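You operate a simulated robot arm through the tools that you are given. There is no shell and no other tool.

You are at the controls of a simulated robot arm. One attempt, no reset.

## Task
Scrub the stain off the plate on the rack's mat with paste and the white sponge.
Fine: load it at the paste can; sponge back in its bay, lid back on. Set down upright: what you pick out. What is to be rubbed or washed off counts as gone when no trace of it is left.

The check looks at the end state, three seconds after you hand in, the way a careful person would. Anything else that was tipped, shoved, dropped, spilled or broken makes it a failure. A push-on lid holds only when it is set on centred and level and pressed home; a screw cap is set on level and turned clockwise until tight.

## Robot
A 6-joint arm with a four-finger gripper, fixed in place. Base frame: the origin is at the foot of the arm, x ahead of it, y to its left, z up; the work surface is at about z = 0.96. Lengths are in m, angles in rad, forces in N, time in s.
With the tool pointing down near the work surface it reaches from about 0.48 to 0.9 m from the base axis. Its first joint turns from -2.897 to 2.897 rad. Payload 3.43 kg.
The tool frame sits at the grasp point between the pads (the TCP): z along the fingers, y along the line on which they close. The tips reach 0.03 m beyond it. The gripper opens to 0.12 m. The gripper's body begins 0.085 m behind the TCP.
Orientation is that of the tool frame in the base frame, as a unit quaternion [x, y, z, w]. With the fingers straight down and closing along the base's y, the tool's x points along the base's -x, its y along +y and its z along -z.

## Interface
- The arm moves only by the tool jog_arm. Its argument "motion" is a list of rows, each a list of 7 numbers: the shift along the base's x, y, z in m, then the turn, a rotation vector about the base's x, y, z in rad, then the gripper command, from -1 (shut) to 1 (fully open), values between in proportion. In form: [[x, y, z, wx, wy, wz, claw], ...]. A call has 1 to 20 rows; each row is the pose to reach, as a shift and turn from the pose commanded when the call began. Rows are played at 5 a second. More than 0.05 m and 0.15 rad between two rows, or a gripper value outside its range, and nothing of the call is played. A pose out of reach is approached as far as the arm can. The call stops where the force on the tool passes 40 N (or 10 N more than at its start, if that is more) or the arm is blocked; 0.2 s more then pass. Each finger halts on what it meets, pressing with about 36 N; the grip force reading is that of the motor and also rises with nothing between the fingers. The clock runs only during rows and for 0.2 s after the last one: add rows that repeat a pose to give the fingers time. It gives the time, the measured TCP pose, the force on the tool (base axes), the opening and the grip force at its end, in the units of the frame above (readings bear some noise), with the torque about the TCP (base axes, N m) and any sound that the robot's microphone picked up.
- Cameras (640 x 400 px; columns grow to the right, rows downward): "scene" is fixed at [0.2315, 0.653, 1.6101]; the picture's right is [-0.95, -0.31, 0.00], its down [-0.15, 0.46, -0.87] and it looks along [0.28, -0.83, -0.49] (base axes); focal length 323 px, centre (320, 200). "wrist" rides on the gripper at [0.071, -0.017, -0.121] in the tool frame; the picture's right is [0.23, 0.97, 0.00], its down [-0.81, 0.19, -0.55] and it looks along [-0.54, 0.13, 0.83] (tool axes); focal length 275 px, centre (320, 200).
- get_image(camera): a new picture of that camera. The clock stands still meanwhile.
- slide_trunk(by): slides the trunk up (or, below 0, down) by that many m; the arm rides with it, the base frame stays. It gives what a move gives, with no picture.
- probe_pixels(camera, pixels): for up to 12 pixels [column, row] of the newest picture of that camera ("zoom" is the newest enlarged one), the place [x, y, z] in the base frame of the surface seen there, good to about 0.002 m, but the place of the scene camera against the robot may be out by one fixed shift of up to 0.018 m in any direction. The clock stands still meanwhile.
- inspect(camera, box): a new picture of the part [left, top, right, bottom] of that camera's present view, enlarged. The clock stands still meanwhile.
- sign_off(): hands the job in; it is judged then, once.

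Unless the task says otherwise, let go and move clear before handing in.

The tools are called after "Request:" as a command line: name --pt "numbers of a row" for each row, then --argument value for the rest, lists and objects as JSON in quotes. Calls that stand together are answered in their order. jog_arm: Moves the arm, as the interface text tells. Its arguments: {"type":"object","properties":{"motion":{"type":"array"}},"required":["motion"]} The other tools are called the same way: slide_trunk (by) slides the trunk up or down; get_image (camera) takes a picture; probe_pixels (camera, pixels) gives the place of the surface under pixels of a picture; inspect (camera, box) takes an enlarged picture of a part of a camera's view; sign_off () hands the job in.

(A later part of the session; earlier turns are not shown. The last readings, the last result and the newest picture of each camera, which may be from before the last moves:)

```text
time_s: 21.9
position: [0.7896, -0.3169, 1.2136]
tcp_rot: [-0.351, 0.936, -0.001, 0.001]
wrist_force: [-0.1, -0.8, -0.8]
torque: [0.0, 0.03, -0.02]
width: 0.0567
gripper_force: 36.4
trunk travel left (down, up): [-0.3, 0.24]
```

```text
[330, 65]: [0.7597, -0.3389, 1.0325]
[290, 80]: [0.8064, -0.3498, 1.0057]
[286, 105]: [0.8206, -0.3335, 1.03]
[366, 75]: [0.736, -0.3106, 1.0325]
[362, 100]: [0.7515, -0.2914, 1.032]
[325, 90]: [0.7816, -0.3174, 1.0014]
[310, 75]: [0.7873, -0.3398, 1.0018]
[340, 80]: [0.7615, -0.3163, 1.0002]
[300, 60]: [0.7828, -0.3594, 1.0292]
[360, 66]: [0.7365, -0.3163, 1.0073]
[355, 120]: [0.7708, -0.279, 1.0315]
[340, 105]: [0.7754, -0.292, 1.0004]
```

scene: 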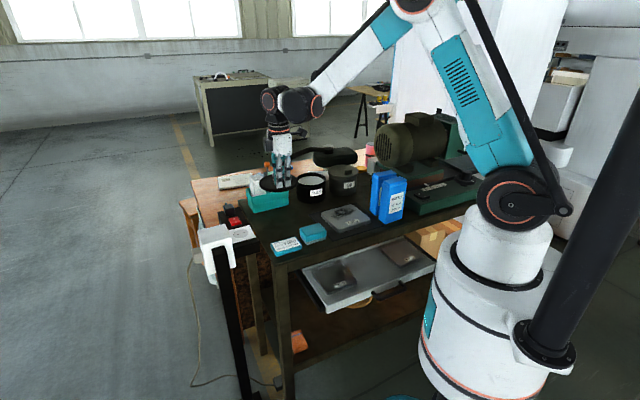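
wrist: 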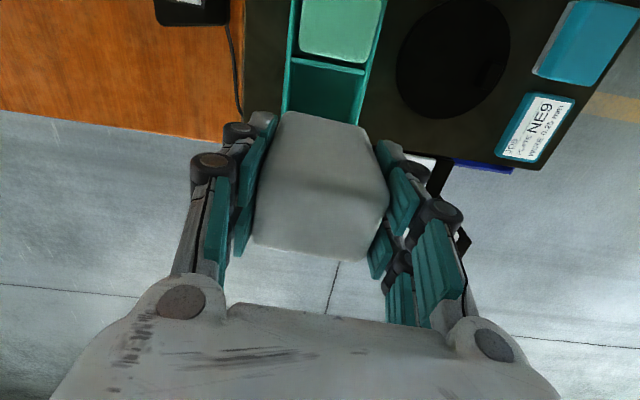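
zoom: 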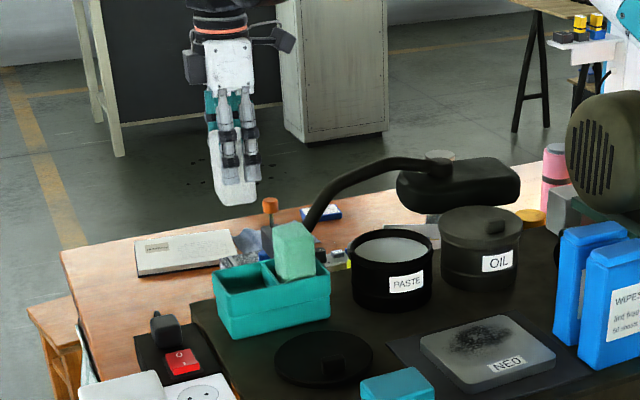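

Corrected, the paste surface is at about z ≈ 1.031, only ~1 cm below the rim, and the bay floor is at z ≈ 1.001, so the sponge's lower end is 0.064 m below the TCP. Before crossing to the can I'll locate the lamp's gooseneck (scene zoom 350,175).

Request:
get_image --camera "scene"

Request:
inspect --camera "scene" --box '[285, 130, 385, 210]'

Request:
probe_pixels --camera "zoom" --pixels '[[75, 205], [100, 180], [130, 140], [170, 115], [210, 100], [260, 95], [300, 85], [330, 160], [360, 160], [200, 290], [280, 280], [240, 300]]'

```text
taken
```

scene: 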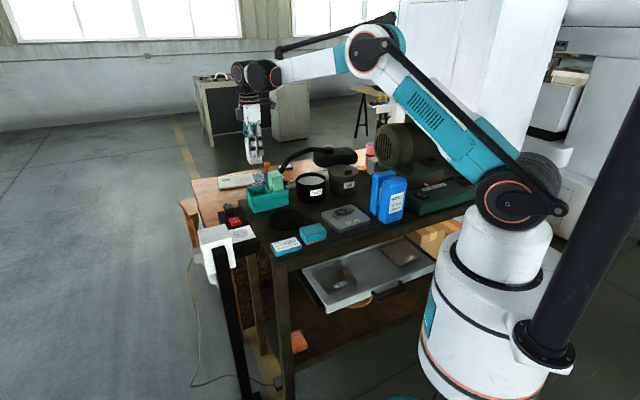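

```text
5.00 times, centred on (335, 170) of scene
```

zoom: 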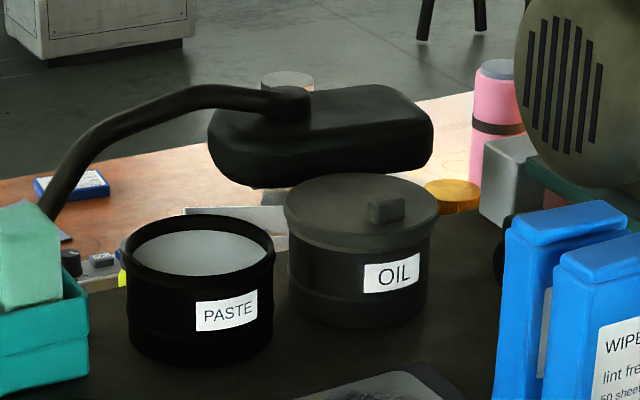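

```text
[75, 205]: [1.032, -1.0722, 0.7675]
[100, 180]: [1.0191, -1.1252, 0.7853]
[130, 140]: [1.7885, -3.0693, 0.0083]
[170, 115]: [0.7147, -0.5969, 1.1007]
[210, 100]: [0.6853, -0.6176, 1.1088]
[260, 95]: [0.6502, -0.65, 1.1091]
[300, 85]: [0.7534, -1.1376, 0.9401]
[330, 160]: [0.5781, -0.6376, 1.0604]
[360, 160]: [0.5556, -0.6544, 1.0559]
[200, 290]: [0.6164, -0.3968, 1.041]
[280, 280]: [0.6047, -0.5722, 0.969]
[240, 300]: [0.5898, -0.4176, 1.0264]
```

The gooseneck tops out at z ≈ 1.11 and stays over 0.15 m from the can centre, so the path is clear. I'll carry the sponge over the paste can at the present height.

Request:
jog_arm --pt "-0.03 -0.0255 0 0 0 0 -1" --pt "-0.065 -0.055 0 0 0 0 -1" --pt "-0.1 -0.085 0 0 0 0 -1" --pt "-0.135 -0.1145 0 0 0 0 -1" --pt "-0.166 -0.1415 0 0 0 0 -1" --pt "-0.166 -0.1415 -0.03 0 0 0 -1" --pt "-0.166 -0.1415 -0.06 0 0 0 -1" --pt "-0.166 -0.1415 -0.06 0 0 0 -1"

Request:
get_image --camera "wrist"

Request:
inspect --camera "scene" --box '[265, 110, 385, 210]'

```text
time_s: 23.7
position: [0.6204, -0.4581, 1.1564]
tcp_rot: [-0.352, 0.936, -0.001, 0.001]
wrist_force: [0.9, 0.4, -0.9]
torque: [0.0, 0.0, 0.01]
width: 0.0569
gripper_force: 36.4
trunk travel left (down, up): [-0.3, 0.24]
```

```text
taken
```

wrist: 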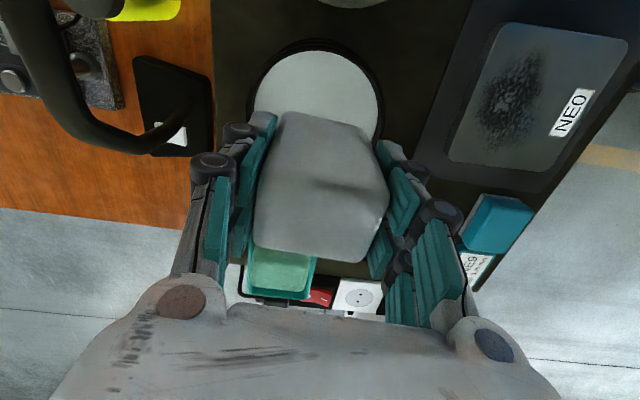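

```text
4.00 times, centred on (325, 160) of scene
```

zoom: 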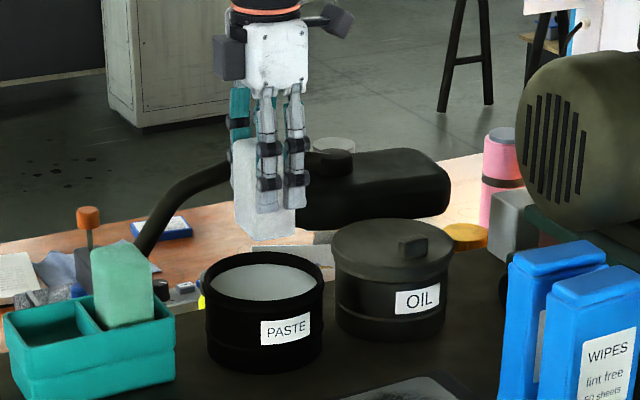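

The white paste surface shows at wrist (317,85), just beyond the sponge. I'll measure the paste level and the can rim here.

Request:
probe_pixels --camera "wrist" --pixels '[[315, 80], [280, 90], [350, 85], [315, 60], [250, 90], [382, 100], [312, 41], [262, 60], [368, 62], [249, 110], [384, 120], [330, 100]]'

Request:
inspect --camera "wrist" --box '[230, 20, 410, 140]'

```text
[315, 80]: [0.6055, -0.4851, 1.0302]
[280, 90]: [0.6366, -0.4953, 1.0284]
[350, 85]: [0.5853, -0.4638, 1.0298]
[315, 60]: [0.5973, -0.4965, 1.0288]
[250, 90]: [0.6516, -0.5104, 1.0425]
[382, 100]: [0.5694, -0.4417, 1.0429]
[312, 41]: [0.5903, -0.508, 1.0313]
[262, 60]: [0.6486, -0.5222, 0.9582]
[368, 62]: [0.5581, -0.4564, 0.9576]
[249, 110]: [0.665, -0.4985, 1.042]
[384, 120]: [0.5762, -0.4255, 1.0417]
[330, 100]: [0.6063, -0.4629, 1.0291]
```

```text
3.33 times, centred on (320, 80) of wrist
```

zoom: 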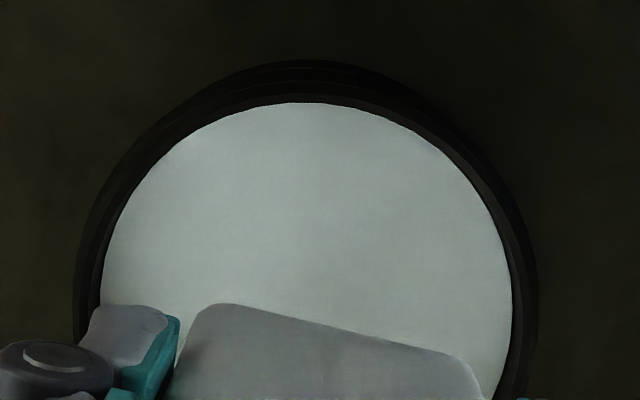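

The paste surface is at z ≈ 1.0295 and the rim at ≈ 1.0425; the sponge end reaches the paste at TCP z ≈ 1.0935. I'll lower until it dips about 5 mm, keeping the fingers above the rim.

Request:
jog_arm --pt "0.003 -0.0005 -0.025 0 0 0 -1" --pt "0.003 -0.0005 -0.05 0 0 0 -1" --pt "0.003 -0.0005 -0.06 0 0 0 -1" --pt "0.003 -0.0005 -0.064 0 0 0 -1" --pt "0.003 -0.0005 -0.068 0 0 0 -1" --pt "0.003 -0.0005 -0.068 0 0 0 -1"

Request:
inspect --camera "scene" --box '[275, 120, 375, 210]'

Request:
get_image --camera "wrist"

```text
time_s: 25.1
position: [0.6248, -0.4584, 1.0884]
tcp_rot: [-0.351, 0.936, -0.002, 0.001]
wrist_force: [4.4, -7.6, 36.4]
torque: [-0.26, -0.27, -0.03]
width: 0.0569
gripper_force: 36.0
trunk travel left (down, up): [-0.3, 0.24]
```

```text
4.44 times, centred on (325, 165) of scene
```

zoom: 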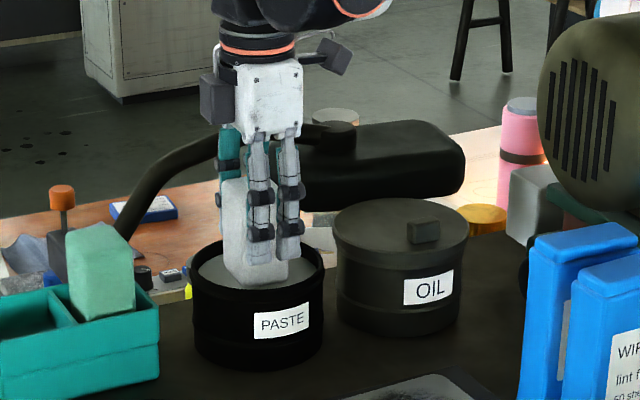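

```text
taken
```

wrist: 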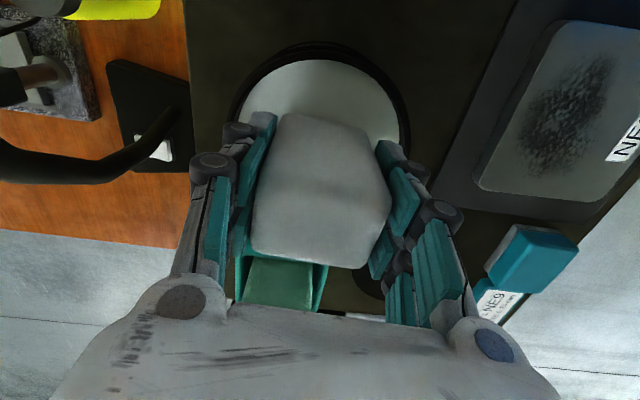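

The sponge is pressed on firm paste (36 N upward at TCP z 1.088). I'll lift it and look for paste on the sponge's end.

Request:
jog_arm --pt "0 0 0.004 0 0 0 -1" --pt "0 0 0.01 0 0 0 -1" --pt "0 0 0.04 0 0 0 -1" --pt "0 0 0.08 0 0 0 -1" --pt "0 0 0.09 0 0 0 -1" --pt "0 0 0.09 0 0 0 -1"

Request:
inspect --camera "scene" --box '[275, 100, 375, 210]'

Request:
get_image --camera "wrist"

```text
time_s: 26.5
position: [0.6243, -0.4607, 1.1781]
tcp_rot: [-0.352, 0.936, -0.001, 0.001]
wrist_force: [0.1, -0.2, 0.6]
torque: [-0.02, 0.01, 0.03]
width: 0.0566
gripper_force: 36.3
trunk travel left (down, up): [-0.3, 0.24]
```

```text
3.64 times, centred on (325, 155) of scene
```

zoom: 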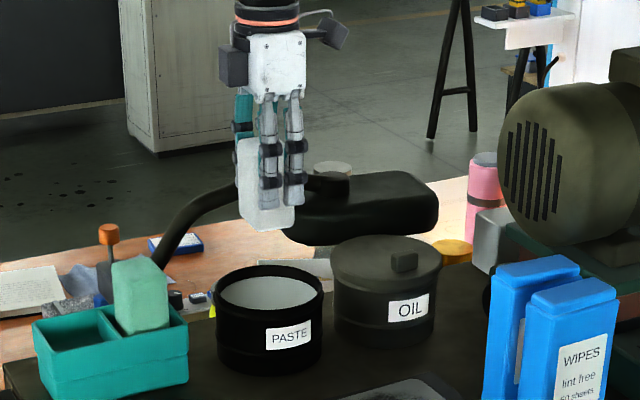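

```text
taken
```

wrist: 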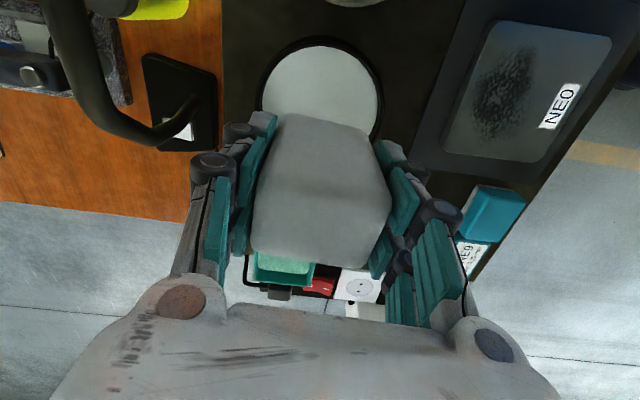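

Request:
inspect --camera "scene" --box '[300, 125, 365, 170]'

Request:
inspect --camera "wrist" --box '[420, 0, 640, 200]'

```text
8.89 times, centred on (332, 148) of scene
```

zoom: 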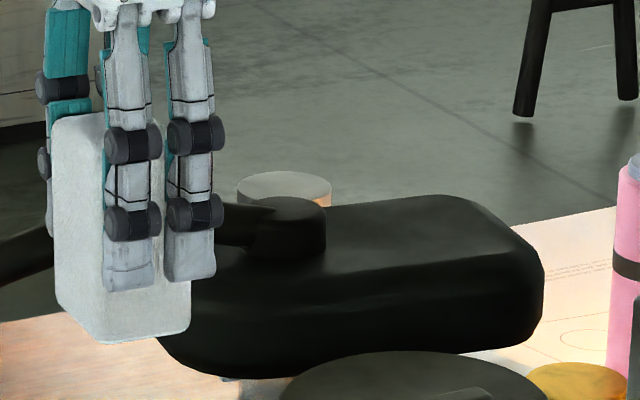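

```text
2.00 times, centred on (530, 100) of wrist
```

zoom: 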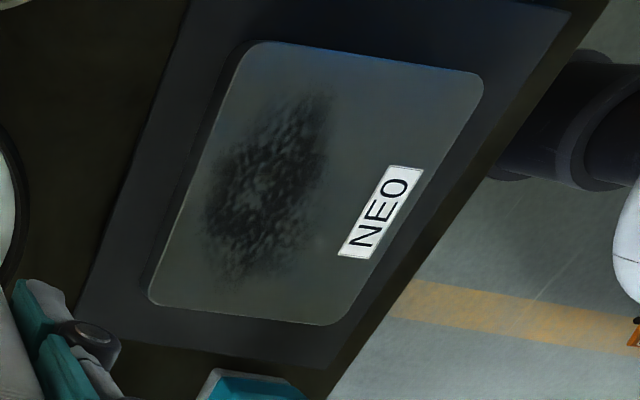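

The plate's stain (wrist zoom ≈ 200–335, 85–290) lies on the far side of the plate from the NE0 label. I'll measure its outline and the plate's corners.

Request:
probe_pixels --camera "zoom" --pixels '[[300, 88], [335, 130], [322, 200], [290, 260], [230, 288], [200, 230], [210, 175], [255, 110], [265, 190], [340, 245], [380, 180], [420, 180]]'

Request:
probe_pixels --camera "zoom" --pixels '[[262, 48], [475, 85], [338, 318], [158, 298], [190, 100], [130, 250], [300, 340], [410, 260], [235, 50], [200, 180], [480, 40], [190, 10]]'

```text
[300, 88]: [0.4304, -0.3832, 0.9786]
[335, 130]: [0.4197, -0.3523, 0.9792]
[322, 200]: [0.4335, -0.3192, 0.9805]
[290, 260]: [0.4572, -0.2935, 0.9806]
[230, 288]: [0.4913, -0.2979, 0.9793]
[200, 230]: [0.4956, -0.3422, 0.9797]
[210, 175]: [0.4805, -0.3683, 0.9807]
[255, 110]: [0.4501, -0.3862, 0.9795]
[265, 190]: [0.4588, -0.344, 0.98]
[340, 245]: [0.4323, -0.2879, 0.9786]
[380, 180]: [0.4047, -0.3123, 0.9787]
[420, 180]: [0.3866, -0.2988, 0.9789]
```

```text
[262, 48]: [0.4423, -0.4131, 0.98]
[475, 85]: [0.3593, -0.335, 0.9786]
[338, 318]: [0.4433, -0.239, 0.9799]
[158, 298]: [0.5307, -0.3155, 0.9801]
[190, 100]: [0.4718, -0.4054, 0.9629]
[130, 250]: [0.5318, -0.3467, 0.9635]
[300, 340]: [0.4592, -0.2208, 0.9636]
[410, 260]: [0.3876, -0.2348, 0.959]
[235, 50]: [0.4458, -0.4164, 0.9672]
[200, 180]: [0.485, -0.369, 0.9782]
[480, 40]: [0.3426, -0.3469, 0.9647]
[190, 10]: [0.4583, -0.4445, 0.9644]
```

In plate coordinates the stain spans about 0.115 × 0.075 m, centred near (0.4588, -0.344), and the plate top is at z ≈ 0.980; contact is expected at TCP z ≈ 1.044. I'll move over the stain centre, align with the plate (+0.1 rad), and stop 1–2 cm above it.

Request:
jog_arm --pt "-0.03 0.021 0 0 0 0.02 -1" --pt "-0.065 0.046 0 0 0 0.04 -1" --pt "-0.1 0.0705 0 0 0 0.06 -1" --pt "-0.135 0.095 0 0 0 0.08 -1" --pt "-0.1655 0.1167 0 0 0 0.1 -1" --pt "-0.1655 0.1167 -0.04 0 0 0.1 -1" --pt "-0.1655 0.1167 -0.08 0 0 0.1 -1" --pt "-0.1655 0.1167 -0.115 0 0 0.1 -1" --pt "-0.1655 0.1167 -0.115 0 0 0.1 -1"

Request:
get_image --camera "wrist"

Request:
inspect --camera "scene" --box '[270, 110, 430, 250]'

```text
time_s: 28.5
position: [0.4614, -0.3426, 1.0617]
tcp_rot: [-0.398, 0.917, -0.001, 0.001]
wrist_force: [0.3, 0.2, -0.2]
torque: [0.01, 0.0, 0.04]
width: 0.0569
gripper_force: 35.9
trunk travel left (down, up): [-0.3, 0.24]
```

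```text
taken
```

wrist: 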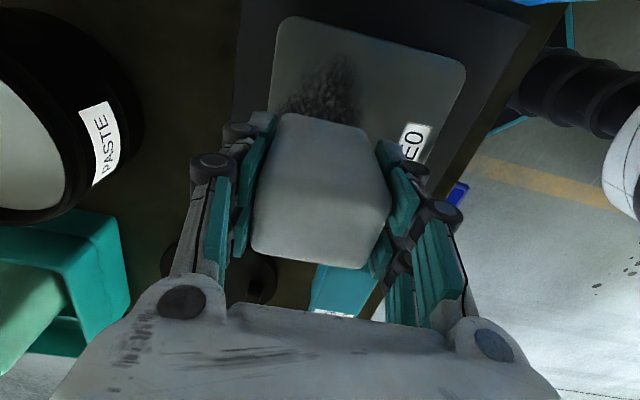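

```text
2.86 times, centred on (350, 180) of scene
```

zoom: 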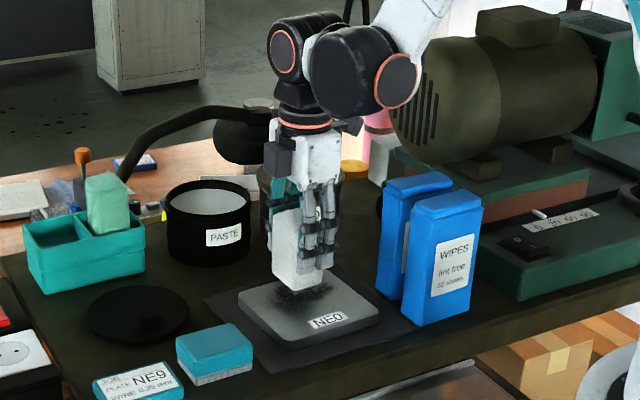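

The sponge hovers over the stain (wrist 325,90 shows dark stain just beyond it), and the camera clears the WIPES boxes. I'll lower in millimetre steps until light contact.

Request:
jog_arm --pt "0 0 -0.008 0 0 0 -1" --pt "0 0 -0.014 0 0 0 -1" --pt "0 0 -0.016 0 0 0 -1" --pt "0 0 -0.017 0 0 0 -1" --pt "0 0 -0.018 0 0 0 -1" --pt "0 0 -0.018 0 0 0 -1"

```text
time_s: 29.9
position: [0.4609, -0.3419, 1.0443]
tcp_rot: [-0.398, 0.917, -0.001, 0.001]
wrist_force: [-0.7, -0.5, -0.5]
torque: [0.01, -0.01, 0.01]
width: 0.0568
gripper_force: 36.4
trunk travel left (down, up): [-0.3, 0.24]
```

No contact yet at TCP z 1.044. I'll go on down in 1 mm steps.

Request:
jog_arm --pt "0 0 -0.001 0 0 0 -1" --pt "0 0 -0.002 0 0 0 -1" --pt "0 0 -0.002 0 0 0 -1"

```text
time_s: 30.7
position: [0.4609, -0.3429, 1.0411]
tcp_rot: [-0.399, 0.917, -0.001, 0.002]
wrist_force: [0.0, 0.0, 0.1]
torque: [0.0, -0.03, -0.01]
width: 0.0568
gripper_force: 36.2
trunk travel left (down, up): [-0.3, 0.24]
```

Request:
jog_arm --pt "0 0 -0.001 0 0 0 -1" --pt "0 0 -0.002 0 0 0 -1" --pt "0 0 -0.002 0 0 0 -1"

Request:
inspect --camera "scene" --box '[310, 170, 390, 240]'

```text
time_s: 31.5
position: [0.4611, -0.3405, 1.0397]
tcp_rot: [-0.399, 0.917, -0.001, 0.001]
wrist_force: [2.4, -1.3, 13.1]
torque: [0.03, -0.11, 0.0]
width: 0.0566
gripper_force: 36.1
trunk travel left (down, up): [-0.3, 0.24]
```

```text
5.71 times, centred on (350, 205) of scene
```

zoom: 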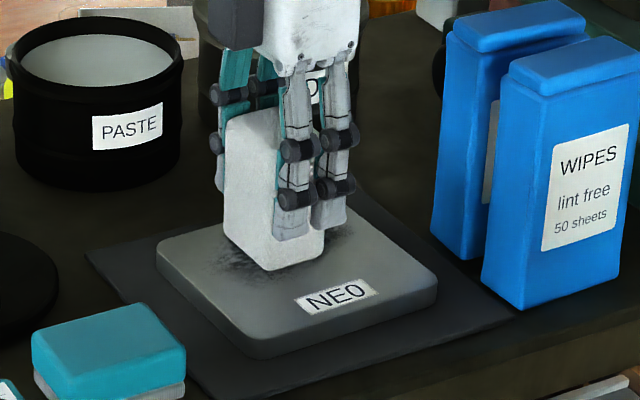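

Contact is made at 13 N (TCP z 1.0397), a gentle scrubbing load. I'll do one stroke along the plate's long side (about ±4.5 cm) and then look whether the stain lifts and the plate holds still.

Request:
jog_arm --pt "0.0102 0.011 0 0 0 0 -1" --pt "0.0203 0.0221 0 0 0 0 -1" --pt "0.0305 0.0331 0 0 0 0 -1" --pt "0.0203 0.0221 0 0 0 0 -1" --pt "0.0102 0.011 0 0 0 0 -1" --pt "0 0 0 0 0 0 -1" --pt "-0.0102 -0.011 0 0 0 0 -1" --pt "-0.0203 -0.0221 0 0 0 0 -1" --pt "-0.0305 -0.0331 0 0 0 0 -1" --pt "-0.0203 -0.0221 0 0 0 0 -1" --pt "-0.0102 -0.011 0 0 0 0 -1" --pt "0 0 0 0 0 0 -1" --pt "0 0 0 0 0 0 -1"

Request:
inspect --camera "scene" --box '[310, 170, 390, 240]'

Request:
get_image --camera "wrist"

```text
time_s: 34.3
position: [0.4614, -0.3414, 1.039]
tcp_rot: [-0.399, 0.917, -0.001, 0.002]
wrist_force: [-0.8, -0.9, -0.1]
torque: [-0.01, 0.02, 0.01]
width: 0.0569
gripper_force: 35.7
trunk travel left (down, up): [-0.3, 0.24]
```

```text
5.71 times, centred on (350, 205) of scene
```

zoom: 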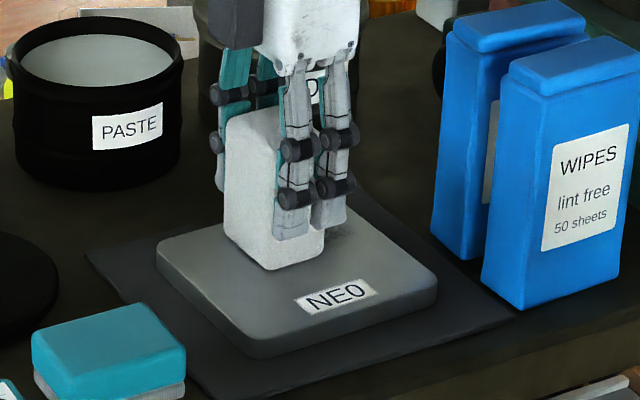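

```text
taken
```

wrist: 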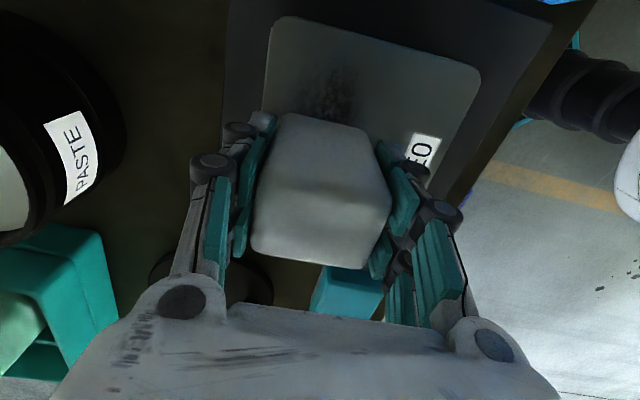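

The stroke removed most of the stain under its track, and the plate corners (scene zoom 158,250 and 437,270) haven't moved; contact has gone slack (≈0 N). I'll lower 1.5 mm and sweep two lanes covering the stain's far and near sides.

Request:
jog_arm --pt "0 0 -0.0015 0 0 0 -1" --pt "0.0105 -0.0097 -0.0015 0 0 0 -1" --pt "0.0241 0.005 -0.0015 0 0 0 -1" --pt "0.0376 0.0197 -0.0015 0 0 0 -1" --pt "0.041 0.0234 -0.0015 0 0 0 -1" --pt "0.0308 0.0124 -0.0015 0 0 0 -1" --pt "0.0173 -0.0024 -0.0015 0 0 0 -1" --pt "0.0037 -0.0171 -0.0015 0 0 0 -1" --pt "-0.0098 -0.0318 -0.0015 0 0 0 -1" --pt "-0.02 -0.0428 -0.0015 0 0 0 -1" --pt "-0.0457 -0.0191 -0.0015 0 0 0 -1" --pt "-0.0355 -0.0081 -0.0015 0 0 0 -1" --pt "-0.022 0.0067 -0.0015 0 0 0 -1" --pt "-0.0084 0.0214 -0.0015 0 0 0 -1" --pt "0.0051 0.0361 -0.0015 0 0 0 -1" --pt "0.0153 0.0471 -0.0015 0 0 0 -1" --pt "0.0051 0.0361 -0.0015 0 0 0 -1" --pt "-0.0084 0.0214 -0.0015 0 0 0 -1" --pt "-0.022 0.0067 -0.0015 0 0 0 -1" --pt "0 0 -0.0015 0 0 0 -1"

Request:
inspect --camera "scene" --box '[310, 170, 390, 240]'

Request:
get_image --camera "wrist"

```text
time_s: 38.5
position: [0.4595, -0.3416, 1.0394]
tcp_rot: [-0.399, 0.917, 0.0, 0.001]
wrist_force: [-0.3, 1.1, 2.4]
torque: [0.0, -0.02, 0.01]
width: 0.057
gripper_force: 36.0
trunk travel left (down, up): [-0.3, 0.24]
```

```text
5.71 times, centred on (350, 205) of scene
```

zoom: 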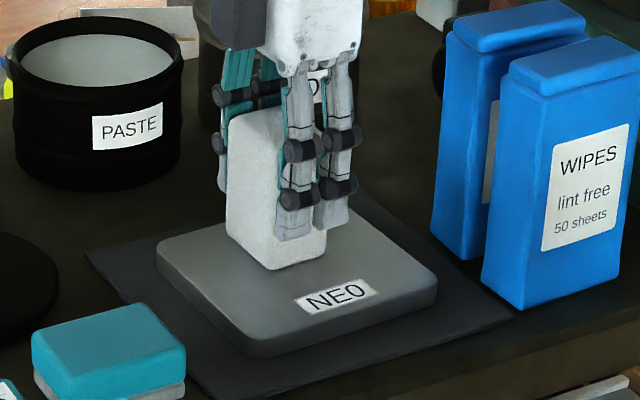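

```text
taken
```

wrist: 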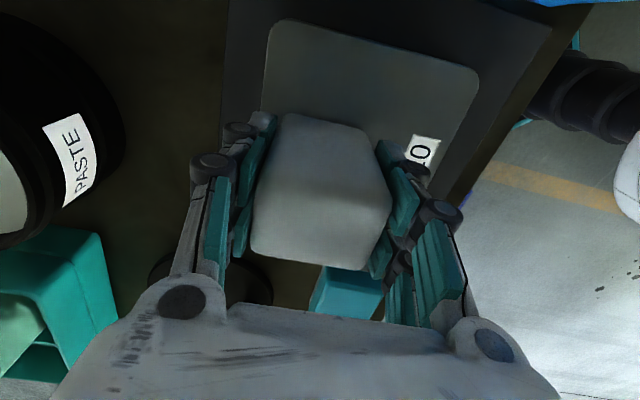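

Both views now show the visible part of the plate clean (wrist 340,75). I'll lift off and step aside to inspect the whole plate closely.

Request:
jog_arm --pt "0 0 0.01 0 0 0 -1" --pt "0 0 0.05 0 0 0 -1" --pt "0 0 0.09 0 0 0 -1" --pt "0.03 0.03 0.115 0 0 0 -1" --pt "0.06 0.06 0.115 0 0 0 -1" --pt "0.06 0.06 0.115 0 0 0 -1"

Request:
get_image --camera "wrist"

Request:
inspect --camera "scene" --box '[315, 190, 385, 240]'

```text
time_s: 39.9
position: [0.5191, -0.2838, 1.1526]
tcp_rot: [-0.398, 0.917, 0.0, 0.0]
wrist_force: [0.5, -0.4, -0.8]
torque: [-0.01, -0.01, -0.02]
width: 0.0566
gripper_force: 36.4
trunk travel left (down, up): [-0.3, 0.24]
```

```text
taken
```

wrist: 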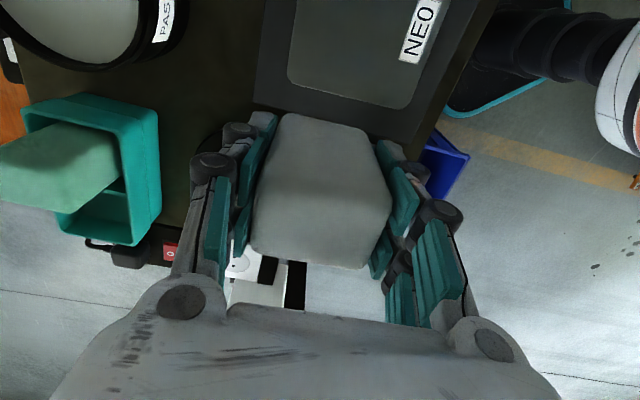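

```text
8.00 times, centred on (350, 215) of scene
```

zoom: 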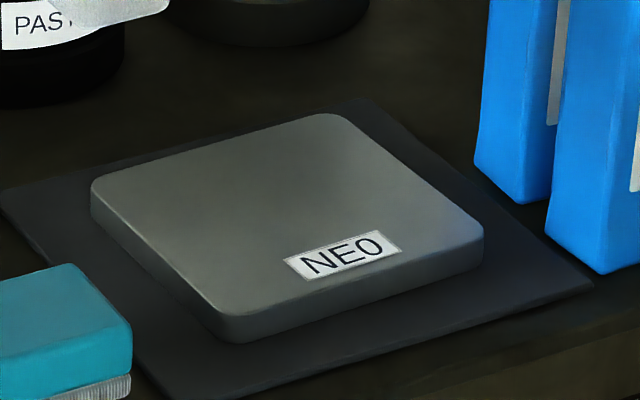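

From the scene the plate looks clean and unmoved. I'll raise above it for an overhead wrist view to be sure no trace remains.

Request:
jog_arm --pt "-0.01 -0.01 0.04 0 0 0 -1" --pt "-0.025 -0.025 0.075 0 0 0 -1" --pt "-0.03 -0.03 0.1 0 0 0 -1" --pt "-0.03 -0.03 0.1 0 0 0 -1"

Request:
get_image --camera "wrist"

Request:
inspect --camera "wrist" --box '[240, 0, 460, 130]'

```text
time_s: 40.9
position: [0.4896, -0.3135, 1.2515]
tcp_rot: [-0.399, 0.917, -0.001, 0.002]
wrist_force: [0.2, 1.5, -0.4]
torque: [0.02, -0.05, -0.02]
width: 0.0566
gripper_force: 36.0
trunk travel left (down, up): [-0.3, 0.24]
```

```text
taken
```

wrist: 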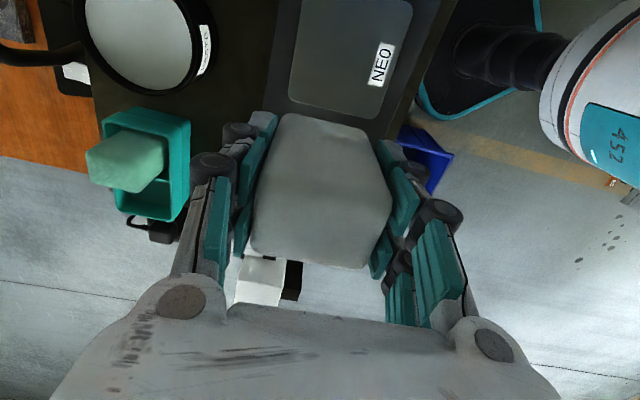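

```text
2.91 times, centred on (350, 65) of wrist
```

zoom: 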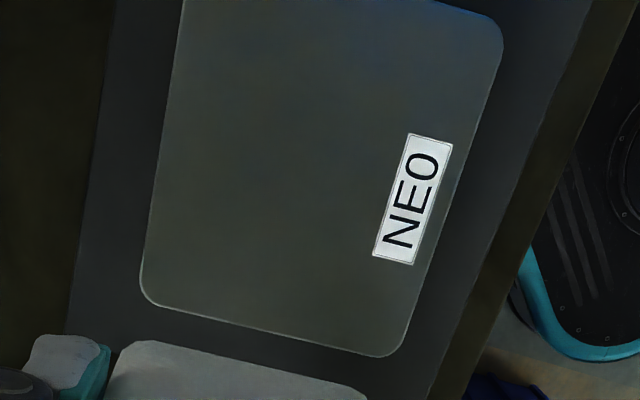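

The plate area in view is spotless; only its far corner is cut off at the top of the picture (zoom ≈ 185,0). I'll shift a little to see that corner too.

Request:
jog_arm --pt "-0.025 -0.027 0 0 0 0 -1" --pt "-0.04 -0.044 0 0 0 0 -1" --pt "-0.04 -0.044 0 0 0 0 -1"

Request:
inspect --camera "wrist" --box '[240, 0, 460, 130]'

Request:
inspect --camera "scene" --box '[325, 195, 375, 230]'

```text
time_s: 41.7
position: [0.4518, -0.3575, 1.2526]
tcp_rot: [-0.398, 0.917, 0.0, 0.001]
wrist_force: [1.1, 0.3, -0.5]
torque: [0.0, 0.03, 0.03]
width: 0.0567
gripper_force: 36.0
trunk travel left (down, up): [-0.3, 0.24]
```

```text
2.91 times, centred on (350, 65) of wrist
```

zoom: 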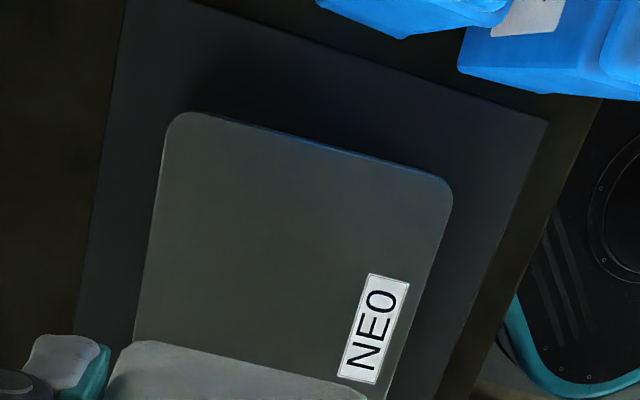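

```text
11.43 times, centred on (350, 212) of scene
```

zoom: 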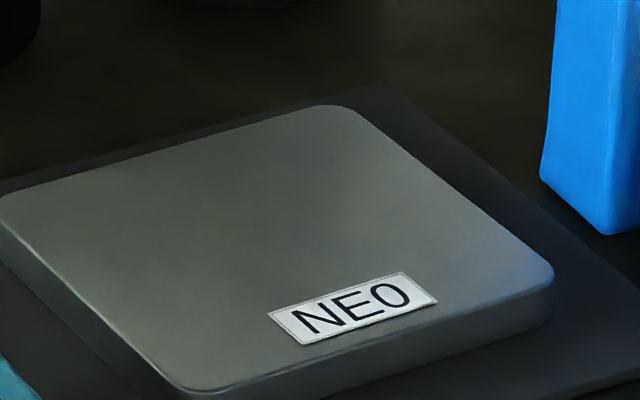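

The whole plate, including the far corner (wrist zoom 180,120), appears uniformly clean. I'll take two tighter enlargements of the formerly stained area to rule out faint traces.

Request:
inspect --camera "wrist" --box '[285, 35, 365, 118]'

Request:
inspect --camera "scene" --box '[328, 200, 368, 225]'

```text
4.82 times, centred on (325, 76) of wrist
```

zoom: 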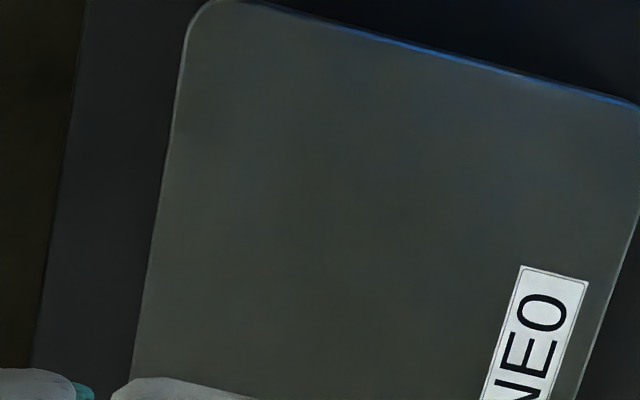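

```text
16.00 times, centred on (348, 212) of scene
```

zoom: 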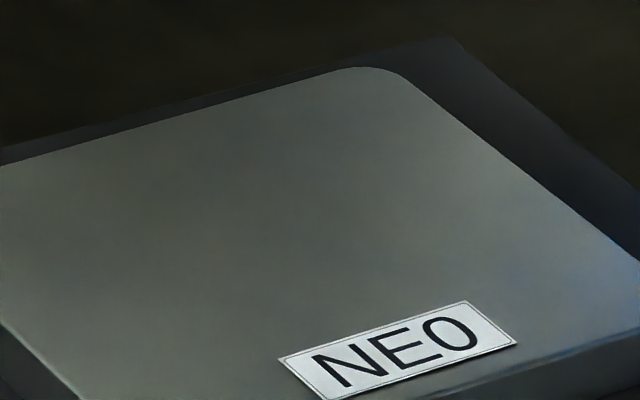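

In the tightest zoom (scene zoom ≈ 330,225) there may be a very faint darker patch, so I'll go back for a second, slightly firmer pass. First down to just above contact, then 1–2 mm steps.

Request:
jog_arm --pt "0.01 0.014 -0.04 0 0 0 -1" --pt "0.01 0.014 -0.085 0 0 0 -1" --pt "0.01 0.014 -0.13 0 0 0 -1" --pt "0.01 0.014 -0.175 0 0 0 -1" --pt "0.01 0.014 -0.205 0 0 0 -1" --pt "0.01 0.014 -0.213 0 0 0 -1" --pt "0.01 0.014 -0.216 0 0 0 -1" --pt "0.01 0.014 -0.217 0 0 0 -1" --pt "0.01 0.014 -0.217 0 0 0 -1"

```text
time_s: 43.7
position: [0.4594, -0.3408, 1.0383]
tcp_rot: [-0.398, 0.917, -0.001, 0.001]
wrist_force: [3.0, -2.0, 32.4]
torque: [-0.03, -0.06, -0.01]
width: 0.0568
gripper_force: 35.4
trunk travel left (down, up): [-0.3, 0.24]
```

Contact is firm at 32 N, a bit much for sliding. I'll ease up about 1.2 mm and sweep three lanes over the whole former stain.

Request:
jog_arm --pt "0 0 0.0012 0 0 0 -1" --pt "0.0136 0.0147 0.0012 0 0 0 -1" --pt "0.0305 0.0331 0.0012 0 0 0 -1" --pt "0.041 0.0234 0.0012 0 0 0 -1" --pt "0.0241 0.005 0.0012 0 0 0 -1" --pt "0.0105 -0.0097 0.0012 0 0 0 -1" --pt "-0.0031 -0.0244 0.0012 0 0 0 -1" --pt "-0.02 -0.0428 0.0012 0 0 0 -1" --pt "-0.0305 -0.0331 0.0012 0 0 0 -1" --pt "-0.0136 -0.0147 0.0012 0 0 0 -1" --pt "0 0 0.0012 0 0 0 -1" --pt "0.0136 0.0147 0.0012 0 0 0 -1" --pt "0.0305 0.0331 0.0012 0 0 0 -1" --pt "0.0153 0.0471 0.0012 0 0 0 -1" --pt "-0.0016 0.0287 0.0012 0 0 0 -1" --pt "-0.0152 0.014 0.0012 0 0 0 -1" --pt "-0.0288 -0.0007 0.0012 0 0 0 -1" --pt "-0.0457 -0.0191 0.0012 0 0 0 -1" --pt "-0.0136 -0.0147 0.0012 0 0 0 -1" --pt "0 0 0.0012 0 0 0 -1"

Request:
inspect --camera "scene" --box '[310, 170, 390, 240]'

```text
time_s: 47.9
position: [0.4618, -0.3399, 1.0359]
tcp_rot: [-0.399, 0.917, -0.001, 0.001]
wrist_force: [-1.7, -0.4, 5.5]
torque: [-0.16, 0.14, 0.01]
width: 0.0566
gripper_force: 36.3
trunk travel left (down, up): [-0.3, 0.24]
```

```text
5.71 times, centred on (350, 205) of scene
```

zoom: 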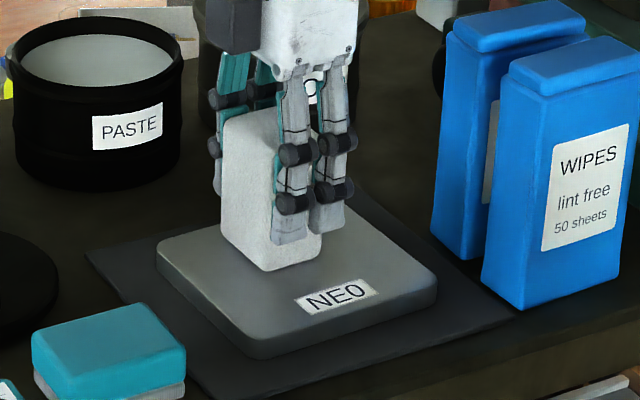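

The plate is still exactly in place (scene zoom corners 158,250 / 437,270) and looks clean. I'll lift off and inspect again.

Request:
jog_arm --pt "0 0 0.01 0 0 0 -1" --pt "0 0 0.05 0 0 0 -1" --pt "0 0 0.1 0 0 0 -1" --pt "0 0 0.15 0 0 0 -1" --pt "0 -0.005 0.19 0 0 0 -1" --pt "0 -0.01 0.215 0 0 0 -1" --pt "0 -0.01 0.215 0 0 0 -1"

Request:
inspect --camera "wrist" --box '[275, 35, 385, 118]'

Request:
inspect --camera "scene" --box '[328, 200, 368, 225]'

```text
time_s: 49.5
position: [0.461, -0.352, 1.2551]
tcp_rot: [-0.399, 0.917, -0.001, 0.001]
wrist_force: [0.1, -0.8, -0.2]
torque: [0.0, -0.03, 0.0]
width: 0.0569
gripper_force: 35.5
trunk travel left (down, up): [-0.3, 0.24]
```

```text
4.82 times, centred on (330, 76) of wrist
```

zoom: 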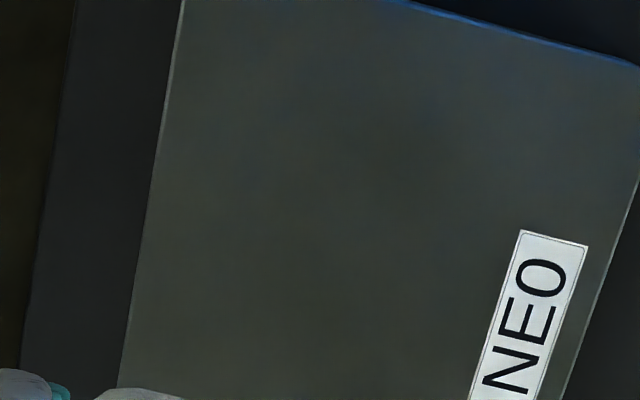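

```text
16.00 times, centred on (348, 212) of scene
```

zoom: 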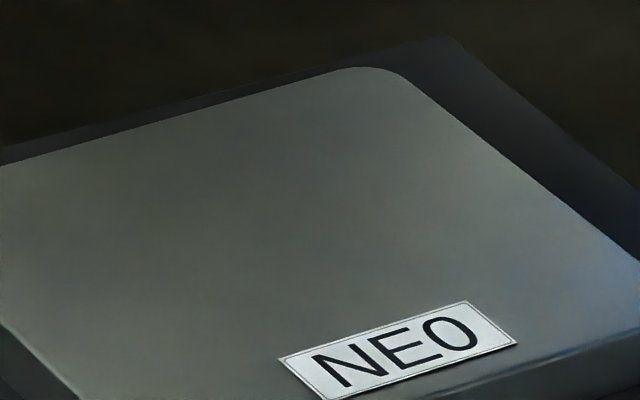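

The plate is uniformly clean in both enlargements. Now I'll carry the sponge back above its bay, undoing the 0.1 rad turn.

Request:
jog_arm --pt "0.035 0.004 -0.01 0 0 -0.012 -1" --pt "0.075 0.008 -0.02 0 0 -0.025 -1" --pt "0.115 0.0125 -0.025 0 0 -0.038 -1" --pt "0.155 0.017 -0.03 0 0 -0.05 -1" --pt "0.195 0.021 -0.0377 0 0 -0.062 -1" --pt "0.235 0.025 -0.0377 0 0 -0.075 -1" --pt "0.275 0.03 -0.0377 0 0 -0.088 -1" --pt "0.31 0.033 -0.0377 0 0 -0.1 -1" --pt "0.3285 0.0353 -0.0377 0 0 -0.1 -1" --pt "0.3285 0.0353 -0.0377 0 0 -0.1 -1"

Request:
get_image --camera "wrist"

Request:
inspect --camera "scene" --box '[225, 90, 345, 235]'

```text
time_s: 51.7
position: [0.7925, -0.3161, 1.2133]
tcp_rot: [-0.351, 0.936, 0.0, 0.001]
wrist_force: [0.9, 0.3, 0.4]
torque: [-0.01, -0.02, 0.01]
width: 0.0566
gripper_force: 36.5
trunk travel left (down, up): [-0.3, 0.24]
```

```text
taken
```

wrist: 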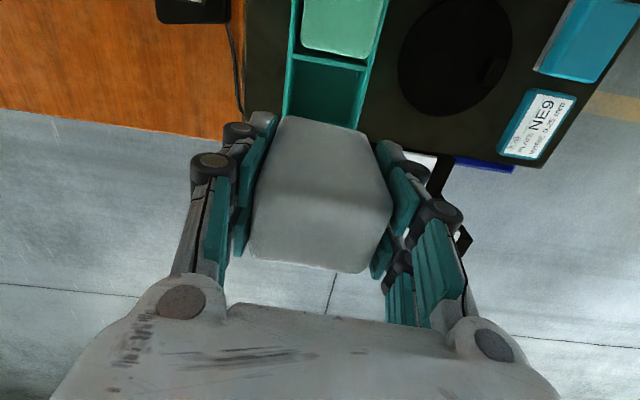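

```text
2.76 times, centred on (285, 162) of scene
```

zoom: 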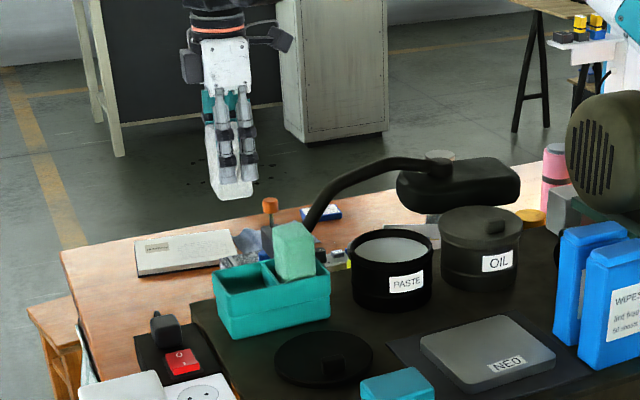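

The view matches the one after extraction. I'll check the sponge for any tilt in the grip before inserting it.

Request:
inspect --camera "scene" --box '[285, 110, 335, 175]'

Request:
inspect --camera "scene" --box '[240, 105, 300, 175]'

Request:
probe_pixels --camera "wrist" --pixels '[[320, 125], [290, 140], [320, 160], [320, 190], [280, 200], [360, 200], [320, 230], [270, 235], [370, 240], [340, 250]]'

```text
6.15 times, centred on (310, 142) of scene
```

zoom: 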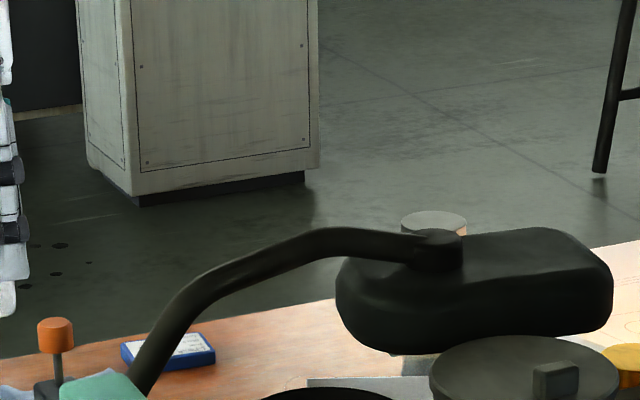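

```text
5.71 times, centred on (270, 140) of scene
```

zoom: 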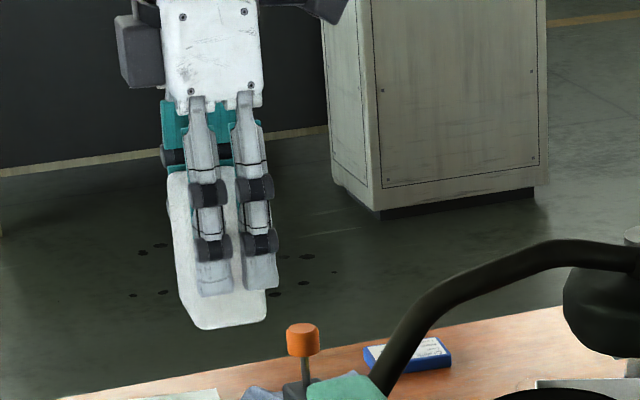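

```text
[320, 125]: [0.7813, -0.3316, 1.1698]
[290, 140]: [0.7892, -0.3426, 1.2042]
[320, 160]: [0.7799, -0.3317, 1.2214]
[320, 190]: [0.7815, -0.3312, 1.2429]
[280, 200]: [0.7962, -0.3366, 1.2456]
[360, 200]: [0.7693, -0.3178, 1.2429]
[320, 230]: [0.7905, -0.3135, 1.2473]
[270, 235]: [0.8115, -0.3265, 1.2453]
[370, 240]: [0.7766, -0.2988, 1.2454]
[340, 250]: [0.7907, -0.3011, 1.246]
```

The sponge hangs upright in the grip (top z 1.2455 level, front face vertical within 1–2 mm), slid up ~8 mm. I'll lower it into the bay, keeping the fingertips just above the rim at z 1.032.

Request:
jog_arm --pt "0 0 -0.04 0 0 0 -1" --pt "0 0 -0.08 0 0 0 -1" --pt "0 0 -0.11 0 0 0 -1" --pt "0 0 -0.125 0 0 0 -1" --pt "0 0 -0.135 0 0 0 -1" --pt "0 0 -0.143 0 0 0 -1" --pt "0 0 -0.1485 0 0 0 -1" --pt "0 0 -0.1485 0 0 0 -1"

Request:
get_image --camera "wrist"

Request:
inspect --camera "scene" --box '[235, 130, 315, 220]'

```text
time_s: 53.5
position: [0.7891, -0.3166, 1.0668]
tcp_rot: [-0.352, 0.936, -0.001, 0.001]
wrist_force: [0.0, -0.1, -0.5]
torque: [-0.04, -0.01, -0.02]
width: 0.057
gripper_force: 36.0
trunk travel left (down, up): [-0.3, 0.24]
```

```text
taken
```

wrist: 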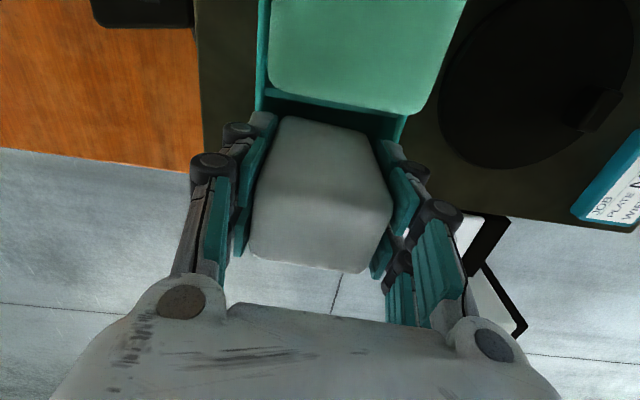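

```text
4.44 times, centred on (275, 175) of scene
```

zoom: 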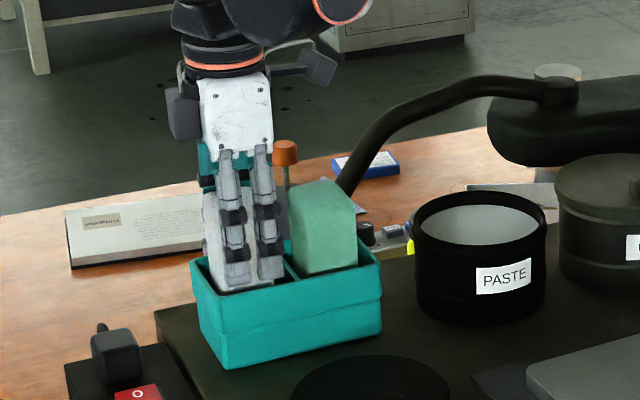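

The sponge is in its bay with no side force and the fingertips just above the rim. I'll open to the same width as when approaching it, then rise.

Request:
jog_arm --pt "0 0 0 0 0 0 0.1" --pt "0 0 0 0 0 0 0.4" --pt "0 0 0 0 0 0 0.4" --pt "0 0 0 0 0 0 0.4" --pt "0 0 0.03 0 0 0 0.4" --pt "0 0 0.07 0 0 0 0.4" --pt "0 0 0.11 0 0 0 0.4" --pt "0 0 0.15 0 0 0 0.4" --pt "0 0 0.15 0 0 0 0.4"

Request:
get_image --camera "wrist"

Request:
inspect --camera "scene" --box '[235, 130, 315, 220]'

```text
time_s: 55.5
position: [0.7912, -0.3177, 1.2169]
tcp_rot: [-0.352, 0.936, -0.001, 0.001]
wrist_force: [-0.4, 0.9, -0.3]
torque: [-0.02, -0.01, -0.04]
width: 0.084
gripper_force: 0.0
trunk travel left (down, up): [-0.3, 0.24]
```

```text
taken
```

wrist: 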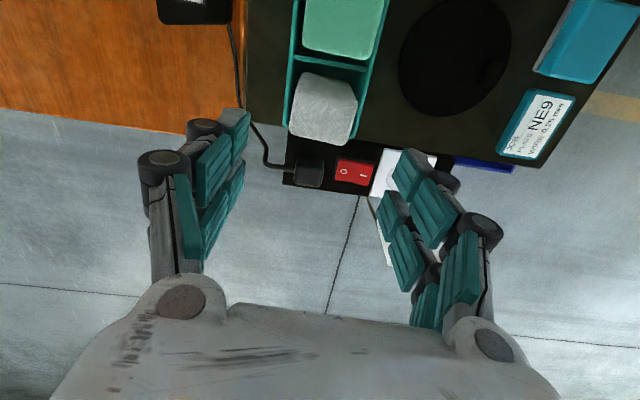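

```text
4.44 times, centred on (275, 175) of scene
```

zoom: 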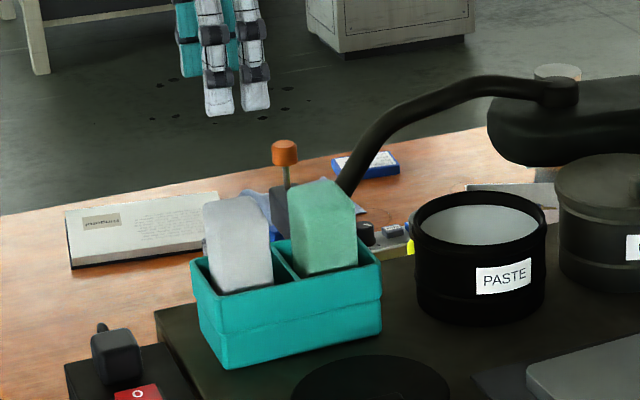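

The white sponge is back upright in its bay (scene zoom 240,245), much as at the start. I'll check its height and then measure the lid and knob on the bench.

Request:
probe_pixels --camera "wrist" --pixels '[[322, 105], [300, 95], [345, 105], [325, 130], [300, 125], [455, 5], [400, 60], [511, 40], [460, 110], [495, 65], [490, 75], [450, 50]]'

Request:
inspect --camera "wrist" --box '[390, 0, 530, 130]'

```text
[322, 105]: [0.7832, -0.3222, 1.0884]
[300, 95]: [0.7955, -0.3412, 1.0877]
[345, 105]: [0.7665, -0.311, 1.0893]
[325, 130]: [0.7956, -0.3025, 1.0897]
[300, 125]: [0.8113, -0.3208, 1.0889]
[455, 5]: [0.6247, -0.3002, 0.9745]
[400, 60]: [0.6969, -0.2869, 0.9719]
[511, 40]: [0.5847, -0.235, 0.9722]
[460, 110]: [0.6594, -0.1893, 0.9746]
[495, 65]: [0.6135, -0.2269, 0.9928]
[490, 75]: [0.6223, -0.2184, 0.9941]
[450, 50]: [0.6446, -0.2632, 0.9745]
```

```text
3.08 times, centred on (460, 65) of wrist
```

zoom: 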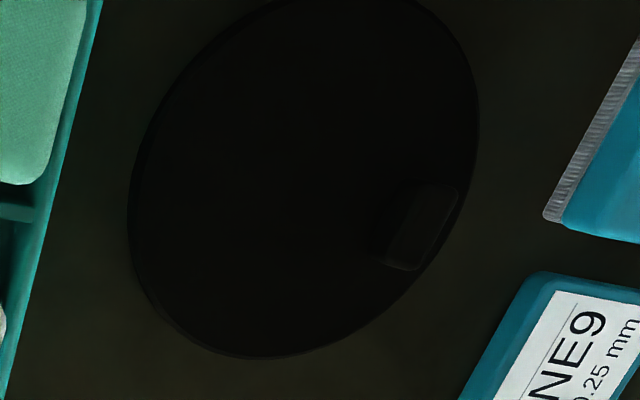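

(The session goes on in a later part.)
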